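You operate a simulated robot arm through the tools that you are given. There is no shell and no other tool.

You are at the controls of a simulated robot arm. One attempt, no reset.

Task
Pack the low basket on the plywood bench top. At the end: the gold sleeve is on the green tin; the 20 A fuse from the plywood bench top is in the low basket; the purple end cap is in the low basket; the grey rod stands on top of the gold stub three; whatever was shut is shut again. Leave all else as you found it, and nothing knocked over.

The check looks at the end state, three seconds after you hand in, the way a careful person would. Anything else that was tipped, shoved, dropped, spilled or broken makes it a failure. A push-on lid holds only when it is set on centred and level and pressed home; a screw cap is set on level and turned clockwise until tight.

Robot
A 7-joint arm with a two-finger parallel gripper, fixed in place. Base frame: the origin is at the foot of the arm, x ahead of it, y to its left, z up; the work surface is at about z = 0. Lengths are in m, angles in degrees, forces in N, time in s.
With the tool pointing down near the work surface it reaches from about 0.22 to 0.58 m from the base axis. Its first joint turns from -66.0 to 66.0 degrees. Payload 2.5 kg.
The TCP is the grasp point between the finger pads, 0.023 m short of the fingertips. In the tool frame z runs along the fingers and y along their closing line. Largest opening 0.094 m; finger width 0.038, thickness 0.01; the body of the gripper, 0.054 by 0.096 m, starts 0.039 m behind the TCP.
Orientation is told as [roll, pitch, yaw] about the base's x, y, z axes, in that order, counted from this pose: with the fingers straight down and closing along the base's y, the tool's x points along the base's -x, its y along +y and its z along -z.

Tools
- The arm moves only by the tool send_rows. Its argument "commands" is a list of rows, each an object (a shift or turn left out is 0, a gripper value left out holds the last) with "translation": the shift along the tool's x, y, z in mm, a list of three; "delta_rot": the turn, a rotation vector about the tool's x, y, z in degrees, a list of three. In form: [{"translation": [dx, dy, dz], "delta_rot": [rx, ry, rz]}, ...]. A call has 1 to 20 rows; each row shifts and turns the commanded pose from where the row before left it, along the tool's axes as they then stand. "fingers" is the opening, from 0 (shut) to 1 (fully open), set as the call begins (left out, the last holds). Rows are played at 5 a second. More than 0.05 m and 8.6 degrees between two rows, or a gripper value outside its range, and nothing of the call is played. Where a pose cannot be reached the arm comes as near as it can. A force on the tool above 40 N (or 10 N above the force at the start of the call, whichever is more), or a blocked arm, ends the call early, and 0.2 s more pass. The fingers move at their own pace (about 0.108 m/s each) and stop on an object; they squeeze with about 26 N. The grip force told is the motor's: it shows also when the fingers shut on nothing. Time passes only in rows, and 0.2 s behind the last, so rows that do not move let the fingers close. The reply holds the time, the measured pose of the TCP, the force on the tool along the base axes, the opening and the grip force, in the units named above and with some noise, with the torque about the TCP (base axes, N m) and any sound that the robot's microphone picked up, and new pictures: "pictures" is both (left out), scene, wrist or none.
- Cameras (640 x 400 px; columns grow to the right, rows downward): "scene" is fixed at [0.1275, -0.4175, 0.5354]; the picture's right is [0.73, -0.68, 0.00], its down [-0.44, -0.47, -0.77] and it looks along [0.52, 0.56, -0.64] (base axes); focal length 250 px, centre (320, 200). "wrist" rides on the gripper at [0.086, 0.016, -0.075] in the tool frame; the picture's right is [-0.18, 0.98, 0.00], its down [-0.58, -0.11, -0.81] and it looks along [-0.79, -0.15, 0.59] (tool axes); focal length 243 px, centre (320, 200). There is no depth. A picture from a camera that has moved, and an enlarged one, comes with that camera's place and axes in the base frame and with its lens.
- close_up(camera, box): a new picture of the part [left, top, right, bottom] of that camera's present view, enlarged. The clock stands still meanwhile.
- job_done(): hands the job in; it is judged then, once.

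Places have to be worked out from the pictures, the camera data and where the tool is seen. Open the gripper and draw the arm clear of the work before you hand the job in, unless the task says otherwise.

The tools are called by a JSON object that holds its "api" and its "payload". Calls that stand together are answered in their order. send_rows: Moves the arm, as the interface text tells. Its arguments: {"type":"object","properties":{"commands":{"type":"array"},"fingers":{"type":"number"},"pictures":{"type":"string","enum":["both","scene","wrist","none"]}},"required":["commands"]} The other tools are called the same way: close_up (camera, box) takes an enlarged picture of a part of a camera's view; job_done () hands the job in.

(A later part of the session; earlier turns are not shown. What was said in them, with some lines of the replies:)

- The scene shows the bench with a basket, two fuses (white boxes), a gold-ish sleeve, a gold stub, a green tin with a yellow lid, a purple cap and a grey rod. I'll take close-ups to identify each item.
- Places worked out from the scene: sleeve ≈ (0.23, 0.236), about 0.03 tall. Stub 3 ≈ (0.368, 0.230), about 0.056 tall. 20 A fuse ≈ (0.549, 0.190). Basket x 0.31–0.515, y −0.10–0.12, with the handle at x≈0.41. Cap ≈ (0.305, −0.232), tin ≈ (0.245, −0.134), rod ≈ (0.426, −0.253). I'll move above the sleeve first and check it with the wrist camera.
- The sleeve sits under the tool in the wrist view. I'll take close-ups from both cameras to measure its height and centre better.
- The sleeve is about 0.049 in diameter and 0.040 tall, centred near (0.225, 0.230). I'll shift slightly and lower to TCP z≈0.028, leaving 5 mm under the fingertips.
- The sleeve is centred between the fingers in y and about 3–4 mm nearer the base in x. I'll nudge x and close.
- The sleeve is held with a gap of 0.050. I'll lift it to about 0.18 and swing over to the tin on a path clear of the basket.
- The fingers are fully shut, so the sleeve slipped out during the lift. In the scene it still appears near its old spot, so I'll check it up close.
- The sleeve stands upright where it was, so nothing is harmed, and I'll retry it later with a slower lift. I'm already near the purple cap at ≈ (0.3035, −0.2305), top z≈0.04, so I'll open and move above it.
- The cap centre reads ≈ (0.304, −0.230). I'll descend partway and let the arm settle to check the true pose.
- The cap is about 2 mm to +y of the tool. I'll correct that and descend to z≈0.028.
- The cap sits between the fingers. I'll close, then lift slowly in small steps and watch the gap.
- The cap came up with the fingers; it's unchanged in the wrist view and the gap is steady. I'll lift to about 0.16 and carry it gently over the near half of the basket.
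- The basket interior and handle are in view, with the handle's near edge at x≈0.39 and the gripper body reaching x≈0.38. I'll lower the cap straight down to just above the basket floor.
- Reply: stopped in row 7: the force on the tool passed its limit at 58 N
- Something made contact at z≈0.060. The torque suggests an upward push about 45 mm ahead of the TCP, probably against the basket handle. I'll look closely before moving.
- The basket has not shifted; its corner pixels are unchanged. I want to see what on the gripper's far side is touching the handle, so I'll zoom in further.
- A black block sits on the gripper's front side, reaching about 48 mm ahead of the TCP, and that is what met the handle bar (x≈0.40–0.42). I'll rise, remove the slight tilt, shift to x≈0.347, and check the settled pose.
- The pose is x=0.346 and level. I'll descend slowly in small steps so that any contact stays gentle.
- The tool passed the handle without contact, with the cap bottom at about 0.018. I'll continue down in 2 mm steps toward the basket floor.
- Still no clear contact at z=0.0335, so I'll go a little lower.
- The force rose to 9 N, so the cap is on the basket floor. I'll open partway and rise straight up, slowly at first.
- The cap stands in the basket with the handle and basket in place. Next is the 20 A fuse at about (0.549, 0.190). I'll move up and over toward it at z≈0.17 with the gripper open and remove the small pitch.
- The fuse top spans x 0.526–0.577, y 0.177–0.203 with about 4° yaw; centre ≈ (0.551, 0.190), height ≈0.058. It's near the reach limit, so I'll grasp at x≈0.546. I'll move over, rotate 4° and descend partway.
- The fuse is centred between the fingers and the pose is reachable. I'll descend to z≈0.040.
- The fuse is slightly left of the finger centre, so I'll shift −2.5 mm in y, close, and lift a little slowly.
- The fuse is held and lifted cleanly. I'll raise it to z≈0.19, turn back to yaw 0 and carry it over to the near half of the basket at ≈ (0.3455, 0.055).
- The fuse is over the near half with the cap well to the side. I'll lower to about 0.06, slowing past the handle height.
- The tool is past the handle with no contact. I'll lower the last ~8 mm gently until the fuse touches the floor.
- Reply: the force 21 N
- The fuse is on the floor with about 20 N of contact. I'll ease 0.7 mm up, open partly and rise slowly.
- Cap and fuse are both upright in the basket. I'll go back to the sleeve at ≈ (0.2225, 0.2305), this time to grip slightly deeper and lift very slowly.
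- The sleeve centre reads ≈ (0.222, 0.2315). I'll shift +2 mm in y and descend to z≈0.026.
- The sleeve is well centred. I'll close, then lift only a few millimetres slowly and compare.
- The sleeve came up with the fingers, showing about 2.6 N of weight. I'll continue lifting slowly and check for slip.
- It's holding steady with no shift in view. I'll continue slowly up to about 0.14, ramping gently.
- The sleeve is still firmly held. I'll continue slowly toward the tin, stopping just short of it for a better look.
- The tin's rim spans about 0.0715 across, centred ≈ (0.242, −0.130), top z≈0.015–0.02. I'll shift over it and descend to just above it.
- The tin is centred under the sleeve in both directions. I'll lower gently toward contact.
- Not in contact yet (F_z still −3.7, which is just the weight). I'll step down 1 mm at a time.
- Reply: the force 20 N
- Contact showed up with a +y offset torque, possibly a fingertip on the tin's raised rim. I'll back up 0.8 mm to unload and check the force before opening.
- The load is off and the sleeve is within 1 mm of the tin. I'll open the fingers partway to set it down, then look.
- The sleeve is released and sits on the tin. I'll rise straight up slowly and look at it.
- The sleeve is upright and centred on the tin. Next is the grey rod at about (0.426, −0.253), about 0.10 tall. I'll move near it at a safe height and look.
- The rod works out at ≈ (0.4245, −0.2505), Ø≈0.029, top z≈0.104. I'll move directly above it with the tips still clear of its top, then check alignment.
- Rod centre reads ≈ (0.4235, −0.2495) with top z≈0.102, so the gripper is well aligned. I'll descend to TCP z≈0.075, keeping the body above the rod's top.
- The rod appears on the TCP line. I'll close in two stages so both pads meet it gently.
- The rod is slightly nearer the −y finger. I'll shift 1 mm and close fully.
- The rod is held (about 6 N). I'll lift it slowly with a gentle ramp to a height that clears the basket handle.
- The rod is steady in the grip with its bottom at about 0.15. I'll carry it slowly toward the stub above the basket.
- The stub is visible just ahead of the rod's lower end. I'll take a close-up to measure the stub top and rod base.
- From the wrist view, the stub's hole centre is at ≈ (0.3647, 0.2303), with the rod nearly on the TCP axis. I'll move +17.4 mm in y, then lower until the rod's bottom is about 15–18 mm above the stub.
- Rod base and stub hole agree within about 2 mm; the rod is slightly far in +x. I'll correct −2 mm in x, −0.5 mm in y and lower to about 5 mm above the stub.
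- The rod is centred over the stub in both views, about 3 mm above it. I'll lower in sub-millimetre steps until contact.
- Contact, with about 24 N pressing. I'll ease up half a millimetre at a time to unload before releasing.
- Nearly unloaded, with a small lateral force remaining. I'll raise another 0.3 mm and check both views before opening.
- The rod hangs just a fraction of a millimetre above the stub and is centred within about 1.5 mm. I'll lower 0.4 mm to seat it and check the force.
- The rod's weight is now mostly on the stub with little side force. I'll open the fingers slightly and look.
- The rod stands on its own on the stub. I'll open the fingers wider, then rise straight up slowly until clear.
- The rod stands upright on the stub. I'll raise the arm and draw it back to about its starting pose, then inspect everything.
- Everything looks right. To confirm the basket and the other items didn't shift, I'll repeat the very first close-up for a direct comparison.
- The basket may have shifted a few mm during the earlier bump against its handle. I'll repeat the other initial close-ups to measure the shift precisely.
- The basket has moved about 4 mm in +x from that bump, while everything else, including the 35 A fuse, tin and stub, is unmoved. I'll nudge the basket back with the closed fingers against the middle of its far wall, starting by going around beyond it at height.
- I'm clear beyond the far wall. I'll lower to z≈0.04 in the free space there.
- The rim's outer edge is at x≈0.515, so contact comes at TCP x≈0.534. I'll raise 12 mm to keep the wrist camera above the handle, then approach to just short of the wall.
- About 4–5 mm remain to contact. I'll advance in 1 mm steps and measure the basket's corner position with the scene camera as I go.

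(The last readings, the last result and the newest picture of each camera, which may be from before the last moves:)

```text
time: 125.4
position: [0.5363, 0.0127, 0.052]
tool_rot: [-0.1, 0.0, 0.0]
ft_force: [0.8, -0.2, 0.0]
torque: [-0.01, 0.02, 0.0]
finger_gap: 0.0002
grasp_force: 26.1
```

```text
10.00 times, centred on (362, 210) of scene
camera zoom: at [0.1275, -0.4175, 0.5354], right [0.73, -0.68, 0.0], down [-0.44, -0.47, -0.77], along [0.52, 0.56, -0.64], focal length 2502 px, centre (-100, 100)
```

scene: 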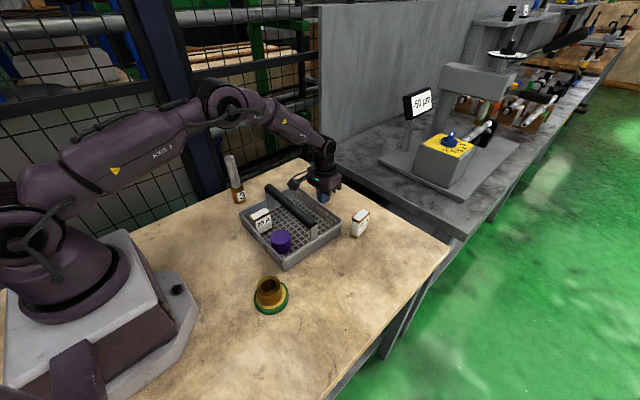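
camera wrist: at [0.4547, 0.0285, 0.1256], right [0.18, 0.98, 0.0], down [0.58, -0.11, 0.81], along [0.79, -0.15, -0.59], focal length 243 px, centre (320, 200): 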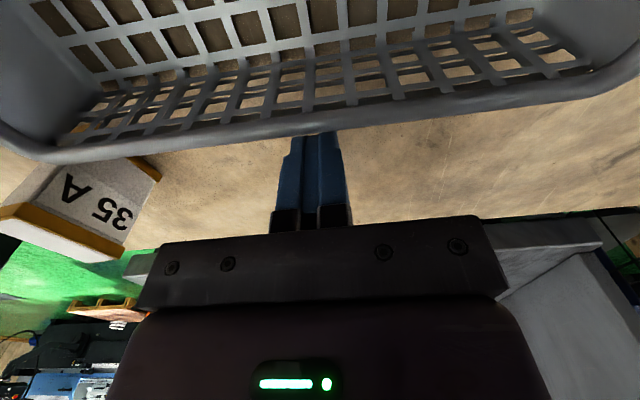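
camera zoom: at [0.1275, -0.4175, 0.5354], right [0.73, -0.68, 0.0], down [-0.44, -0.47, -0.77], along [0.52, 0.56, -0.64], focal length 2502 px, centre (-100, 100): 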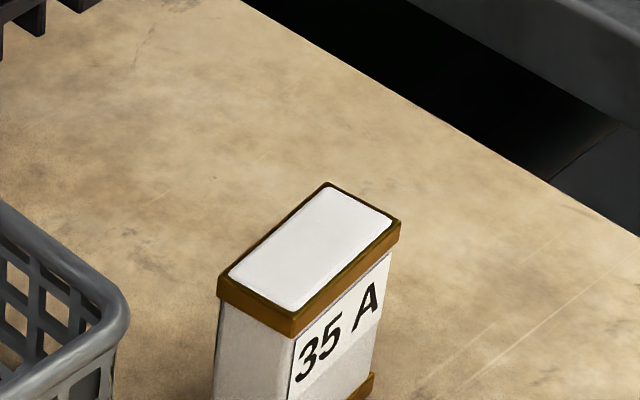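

The basket hasn't moved yet (edge still at 129 px; target 118). I'll continue in 1 mm steps.

{"api": "send_rows", "payload": {"commands": [{"translation": [1, 0, 0]}, {"translation": [1, 0, 0]}, {"translation": [1, 0, 0]}, {"translation": [0, 0, 0]}], "pictures": "none"}}

{"api": "close_up", "payload": {"camera": "scene", "box": [330, 190, 394, 230]}}

```text
time: 126.4
position: [0.5331, 0.0127, 0.051]
tool_rot: [-0.1, -0.1, 0.1]
ft_force: [-0.3, -0.6, -0.2]
torque: [0.01, 0.01, -0.01]
finger_gap: 0.0001
grasp_force: 25.7
```

```text
10.00 times, centred on (362, 210) of scene
camera zoom: at [0.1275, -0.4175, 0.5354], right [0.73, -0.68, 0.0], down [-0.44, -0.47, -0.77], along [0.52, 0.56, -0.64], focal length 2502 px, centre (-100, 100)
```

zoom: 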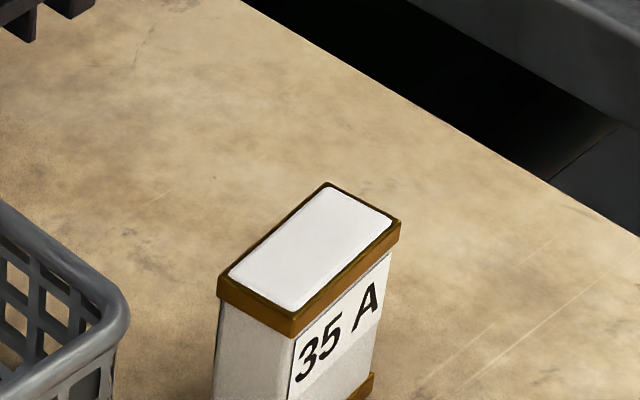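

{"api": "send_rows", "payload": {"commands": [{"translation": [1, 0, 0]}, {"translation": [1, 0, 0]}, {"translation": [1, 0, 0]}, {"translation": [0, 0, 0]}], "pictures": "wrist"}}

{"api": "close_up", "payload": {"camera": "scene", "box": [330, 190, 394, 230]}}

{"api": "close_up", "payload": {"camera": "scene", "box": [270, 160, 350, 220]}}

```text
time: 127.4
position: [0.5301, 0.0128, 0.0514]
tool_rot: [-0.1, -0.1, -0.1]
ft_force: [-0.8, 0.0, -1.0]
torque: [-0.01, -0.01, -0.01]
finger_gap: 0.0002
grasp_force: 26.5
camera wrist: at [0.4435, 0.0285, 0.1247], right [0.18, 0.98, 0.0], down [0.58, -0.11, 0.81], along [0.79, -0.15, -0.59], focal length 243 px, centre (320, 200)
```

wrist: 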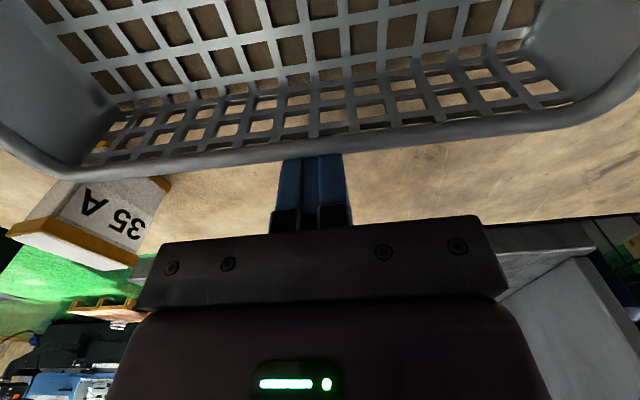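

```text
10.00 times, centred on (362, 210) of scene
camera zoom: at [0.1275, -0.4175, 0.5354], right [0.73, -0.68, 0.0], down [-0.44, -0.47, -0.77], along [0.52, 0.56, -0.64], focal length 2502 px, centre (-100, 100)
```

zoom: 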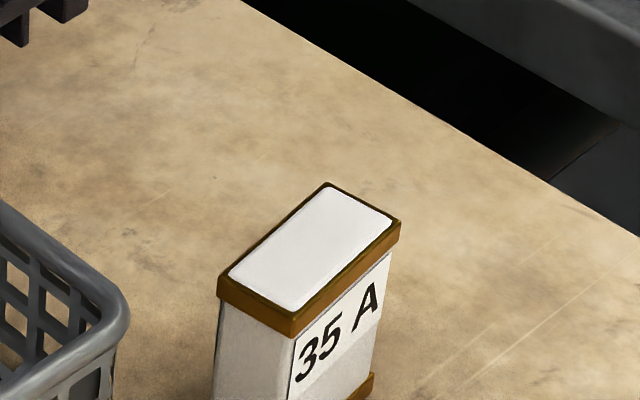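

```text
6.67 times, centred on (310, 190) of scene
camera zoom: at [0.1275, -0.4175, 0.5354], right [0.73, -0.68, 0.0], down [-0.44, -0.47, -0.77], along [0.52, 0.56, -0.64], focal length 1668 px, centre (387, 267)
```

zoom: 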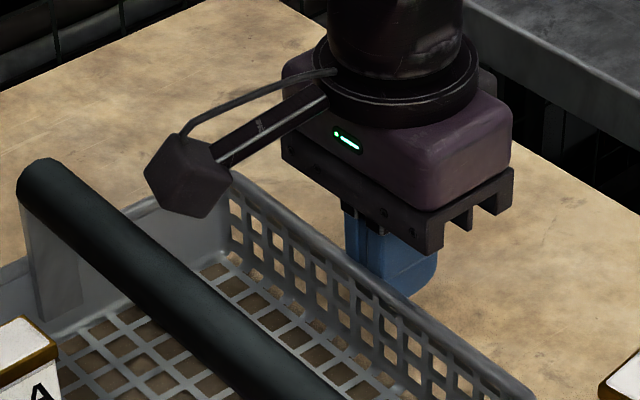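

No contact yet and the forces are flat; the wrist camera is above the handle with about 1 cm to spare. I'll continue in small steps.

{"api": "send_rows", "payload": {"commands": [{"translation": [1, 0, 0]}, {"translation": [1, 0, 0]}, {"translation": [1, 0, 0]}, {"translation": [0, 0, 0]}], "pictures": "none"}}

{"api": "close_up", "payload": {"camera": "scene", "box": [330, 190, 394, 230]}}

```text
time: 128.4
position: [0.5265, 0.0133, 0.052]
tool_rot: [-0.2, -0.1, 0.0]
ft_force: [1.3, 0.2, 0.9]
torque: [0.02, 0.03, 0.02]
finger_gap: 0.0001
grasp_force: 25.5
```

```text
10.00 times, centred on (362, 210) of scene
camera zoom: at [0.1275, -0.4175, 0.5354], right [0.73, -0.68, 0.0], down [-0.44, -0.47, -0.77], along [0.52, 0.56, -0.64], focal length 2502 px, centre (-100, 100)
```

zoom: 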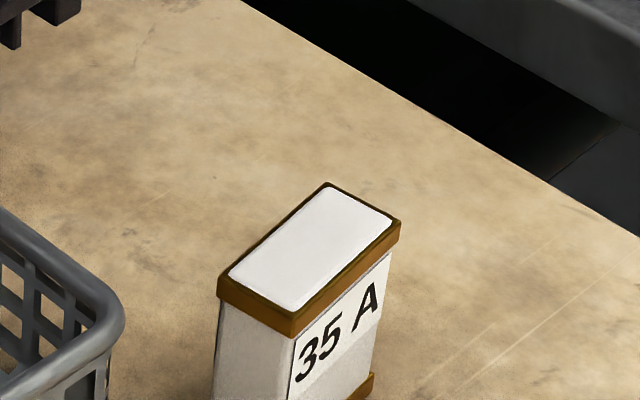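

The basket is moving; the edge is now at about 124 px with a target of about 118. About 2 mm more.

{"api": "send_rows", "payload": {"commands": [{"translation": [0.8, 0, 0]}, {"translation": [0.8, 0, 0]}, {"translation": [0.4, 0, 0]}, {"translation": [0, 0, 0]}], "pictures": "none"}}

{"api": "close_up", "payload": {"camera": "scene", "box": [330, 190, 394, 230]}}

{"api": "close_up", "payload": {"camera": "scene", "box": [220, 160, 310, 216]}}

{"api": "close_up", "payload": {"camera": "scene", "box": [240, 240, 400, 340]}}

```text
time: 129.4
position: [0.5241, 0.0129, 0.0516]
tool_rot: [-0.2, 0.0, 0.0]
ft_force: [1.1, 0.1, -0.4]
torque: [-0.02, -0.03, 0.01]
finger_gap: 0.0002
grasp_force: 25.4
```

```text
10.00 times, centred on (362, 210) of scene
camera zoom: at [0.1275, -0.4175, 0.5354], right [0.73, -0.68, 0.0], down [-0.44, -0.47, -0.77], along [0.52, 0.56, -0.64], focal length 2502 px, centre (-100, 100)
```

zoom: 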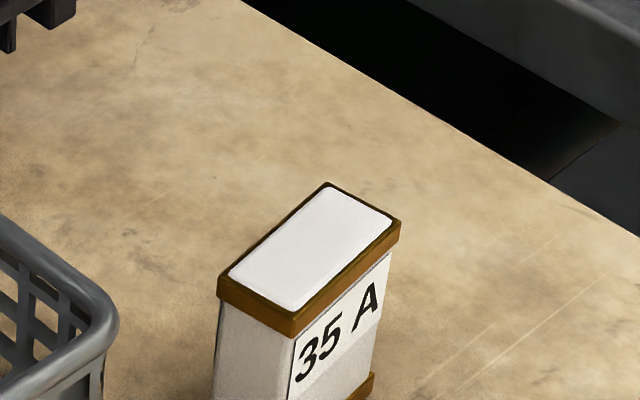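

```text
7.11 times, centred on (265, 188) of scene
camera zoom: at [0.1275, -0.4175, 0.5354], right [0.73, -0.68, 0.0], down [-0.44, -0.47, -0.77], along [0.52, 0.56, -0.64], focal length 1779 px, centre (711, 285)
```

zoom: 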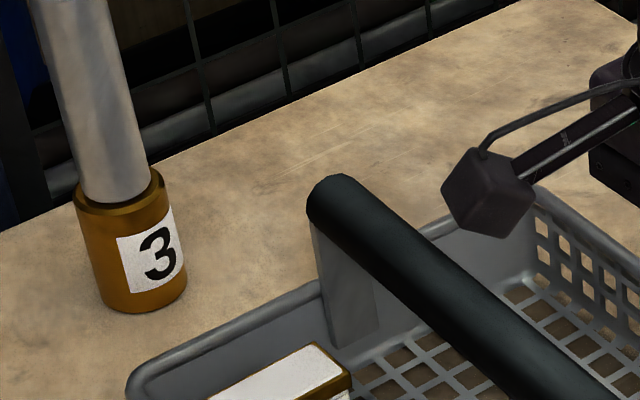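

```text
4.00 times, centred on (320, 290) of scene
camera zoom: at [0.1275, -0.4175, 0.5354], right [0.73, -0.68, 0.0], down [-0.44, -0.47, -0.77], along [0.52, 0.56, -0.64], focal length 1001 px, centre (320, -160)
```

zoom: 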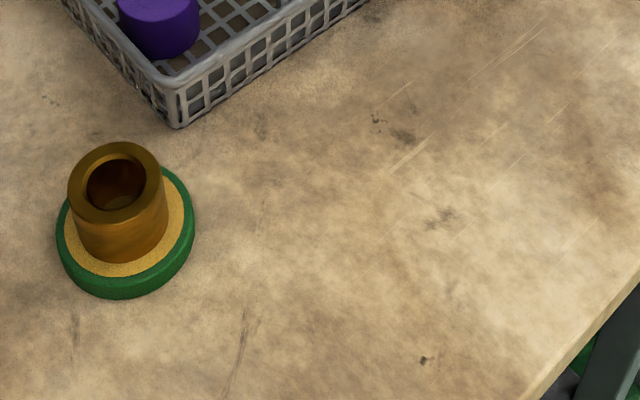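

The basket is back within about half a millimetre of its original place, with the cap and fuse still upright. I'll retreat away from the wall (+x), then rise and go back to the start pose.

{"api": "send_rows", "payload": {"commands": [{"translation": [-3, 0, 0]}, {"translation": [-10, 0, 0]}, {"translation": [-15, 0, 0]}, {"translation": [-10, 0, 0]}, {"translation": [0, 0, -20]}, {"translation": [0, 0, -35]}, {"translation": [0, 0, -40]}, {"translation": [0, 0, -40]}, {"translation": [0, 0, -40]}, {"translation": [0, 0, 0]}], "pictures": "none"}}

{"api": "send_rows", "payload": {"commands": [{"translation": [20, 8, -10]}, {"translation": [35, 14, -15]}, {"translation": [35, 14, -18]}, {"translation": [35, 14, -18]}, {"translation": [35, 14, -18]}, {"translation": [35, 14, -18]}, {"translation": [32, 14, -15]}, {"translation": [25, 12, 0]}, {"translation": [0, 0, 0]}, {"translation": [0, 0, 0]}], "fingers": 1}}

{"api": "close_up", "payload": {"camera": "scene", "box": [170, 140, 410, 320]}}

{"api": "close_up", "payload": {"camera": "wrist", "box": [140, 0, 460, 200]}}

```text
time: 131.6
position: [0.562, 0.0094, 0.2277]
tool_rot: [-0.1, -0.1, 0.0]
ft_force: [-0.4, -0.6, 0.7]
torque: [0.02, 0.03, 0.0]
finger_gap: 0.0001
grasp_force: 26.1
```

```text
time: 133.8
position: [0.3099, 0.1187, 0.3389]
tool_rot: [-0.1, 0.0, 0.1]
ft_force: [-0.6, 0.9, -0.1]
torque: [-0.03, -0.02, -0.03]
finger_gap: 0.094
grasp_force: 0.0
camera wrist: at [0.2232, 0.1336, 0.4119], right [0.18, 0.98, 0.0], down [0.58, -0.11, 0.81], along [0.79, -0.15, -0.59], focal length 243 px, centre (320, 200)
```

scene: 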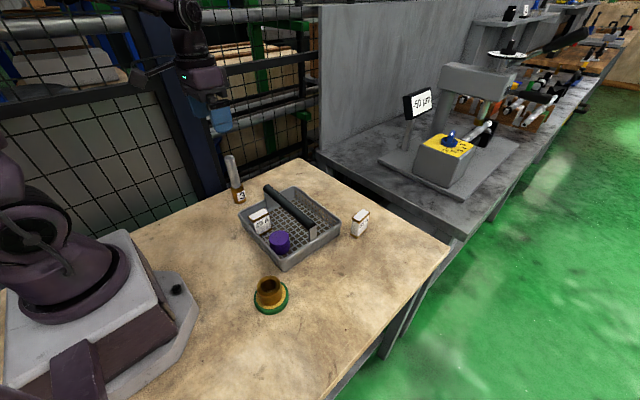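
wrist: 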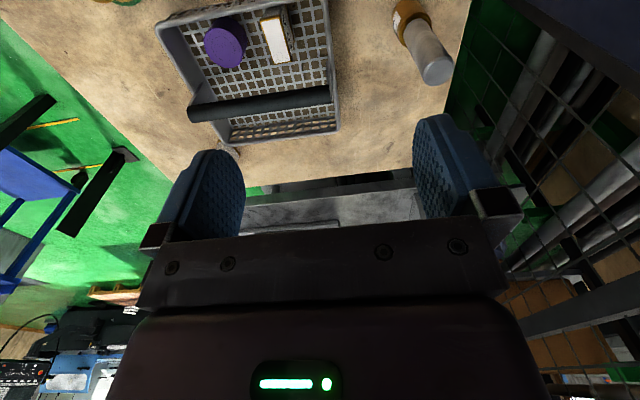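

```text
2.22 times, centred on (290, 230) of scene
camera zoom: at [0.1275, -0.4175, 0.5354], right [0.73, -0.68, 0.0], down [-0.44, -0.47, -0.77], along [0.52, 0.56, -0.64], focal length 556 px, centre (387, 133)
```

zoom: 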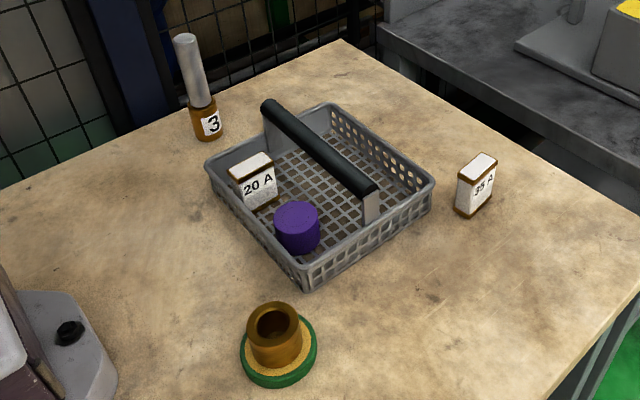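

```text
2.00 times, centred on (300, 100) of wrist
camera zoom: at [0.2232, 0.1336, 0.4119], right [0.18, 0.98, 0.0], down [0.58, -0.11, 0.81], along [0.79, -0.15, -0.59], focal length 485 px, centre (360, 400)
```

zoom: 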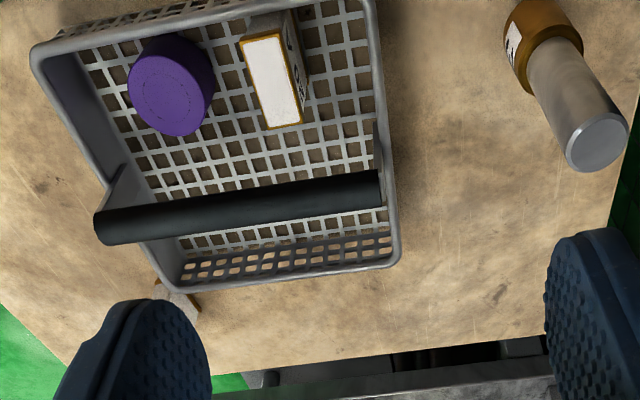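

All goals show in the pictures: the sleeve is on the green tin, the 20 A fuse and purple cap are in the basket, and the rod stands on stub three. The basket is back in place, the 35 A fuse is untouched, nothing that was shut was opened, and the arm is clear with the gripper open. Handing in.

{"api": "job_done", "payload": {}}

```text
The job is handed in.
```

The job is handed in, and the final pictures show every goal met:

- **Sleeve:** the gold sleeve sits upright and centred on the green tin. It slipped out of the grip on the first lift but stayed upright where it was, and a slower second lift held.
- **Basket contents:** the 20 A fuse and the purple end cap both stand in the low basket.
- **Rod:** the grey rod stands on top of gold stub three, within about 1.5 mm of centre by the last pictures before release.
- **Shut items:** nothing that was shut had to be opened.
- **Left as found:** the 35 A fuse, the tin and the stub did not move. I bumped the basket handle while lowering the cap, which pushed the basket about 4 mm. I nudged it back to within about half a millimetre of its original place.

The arm is back near its starting pose with the gripper open.
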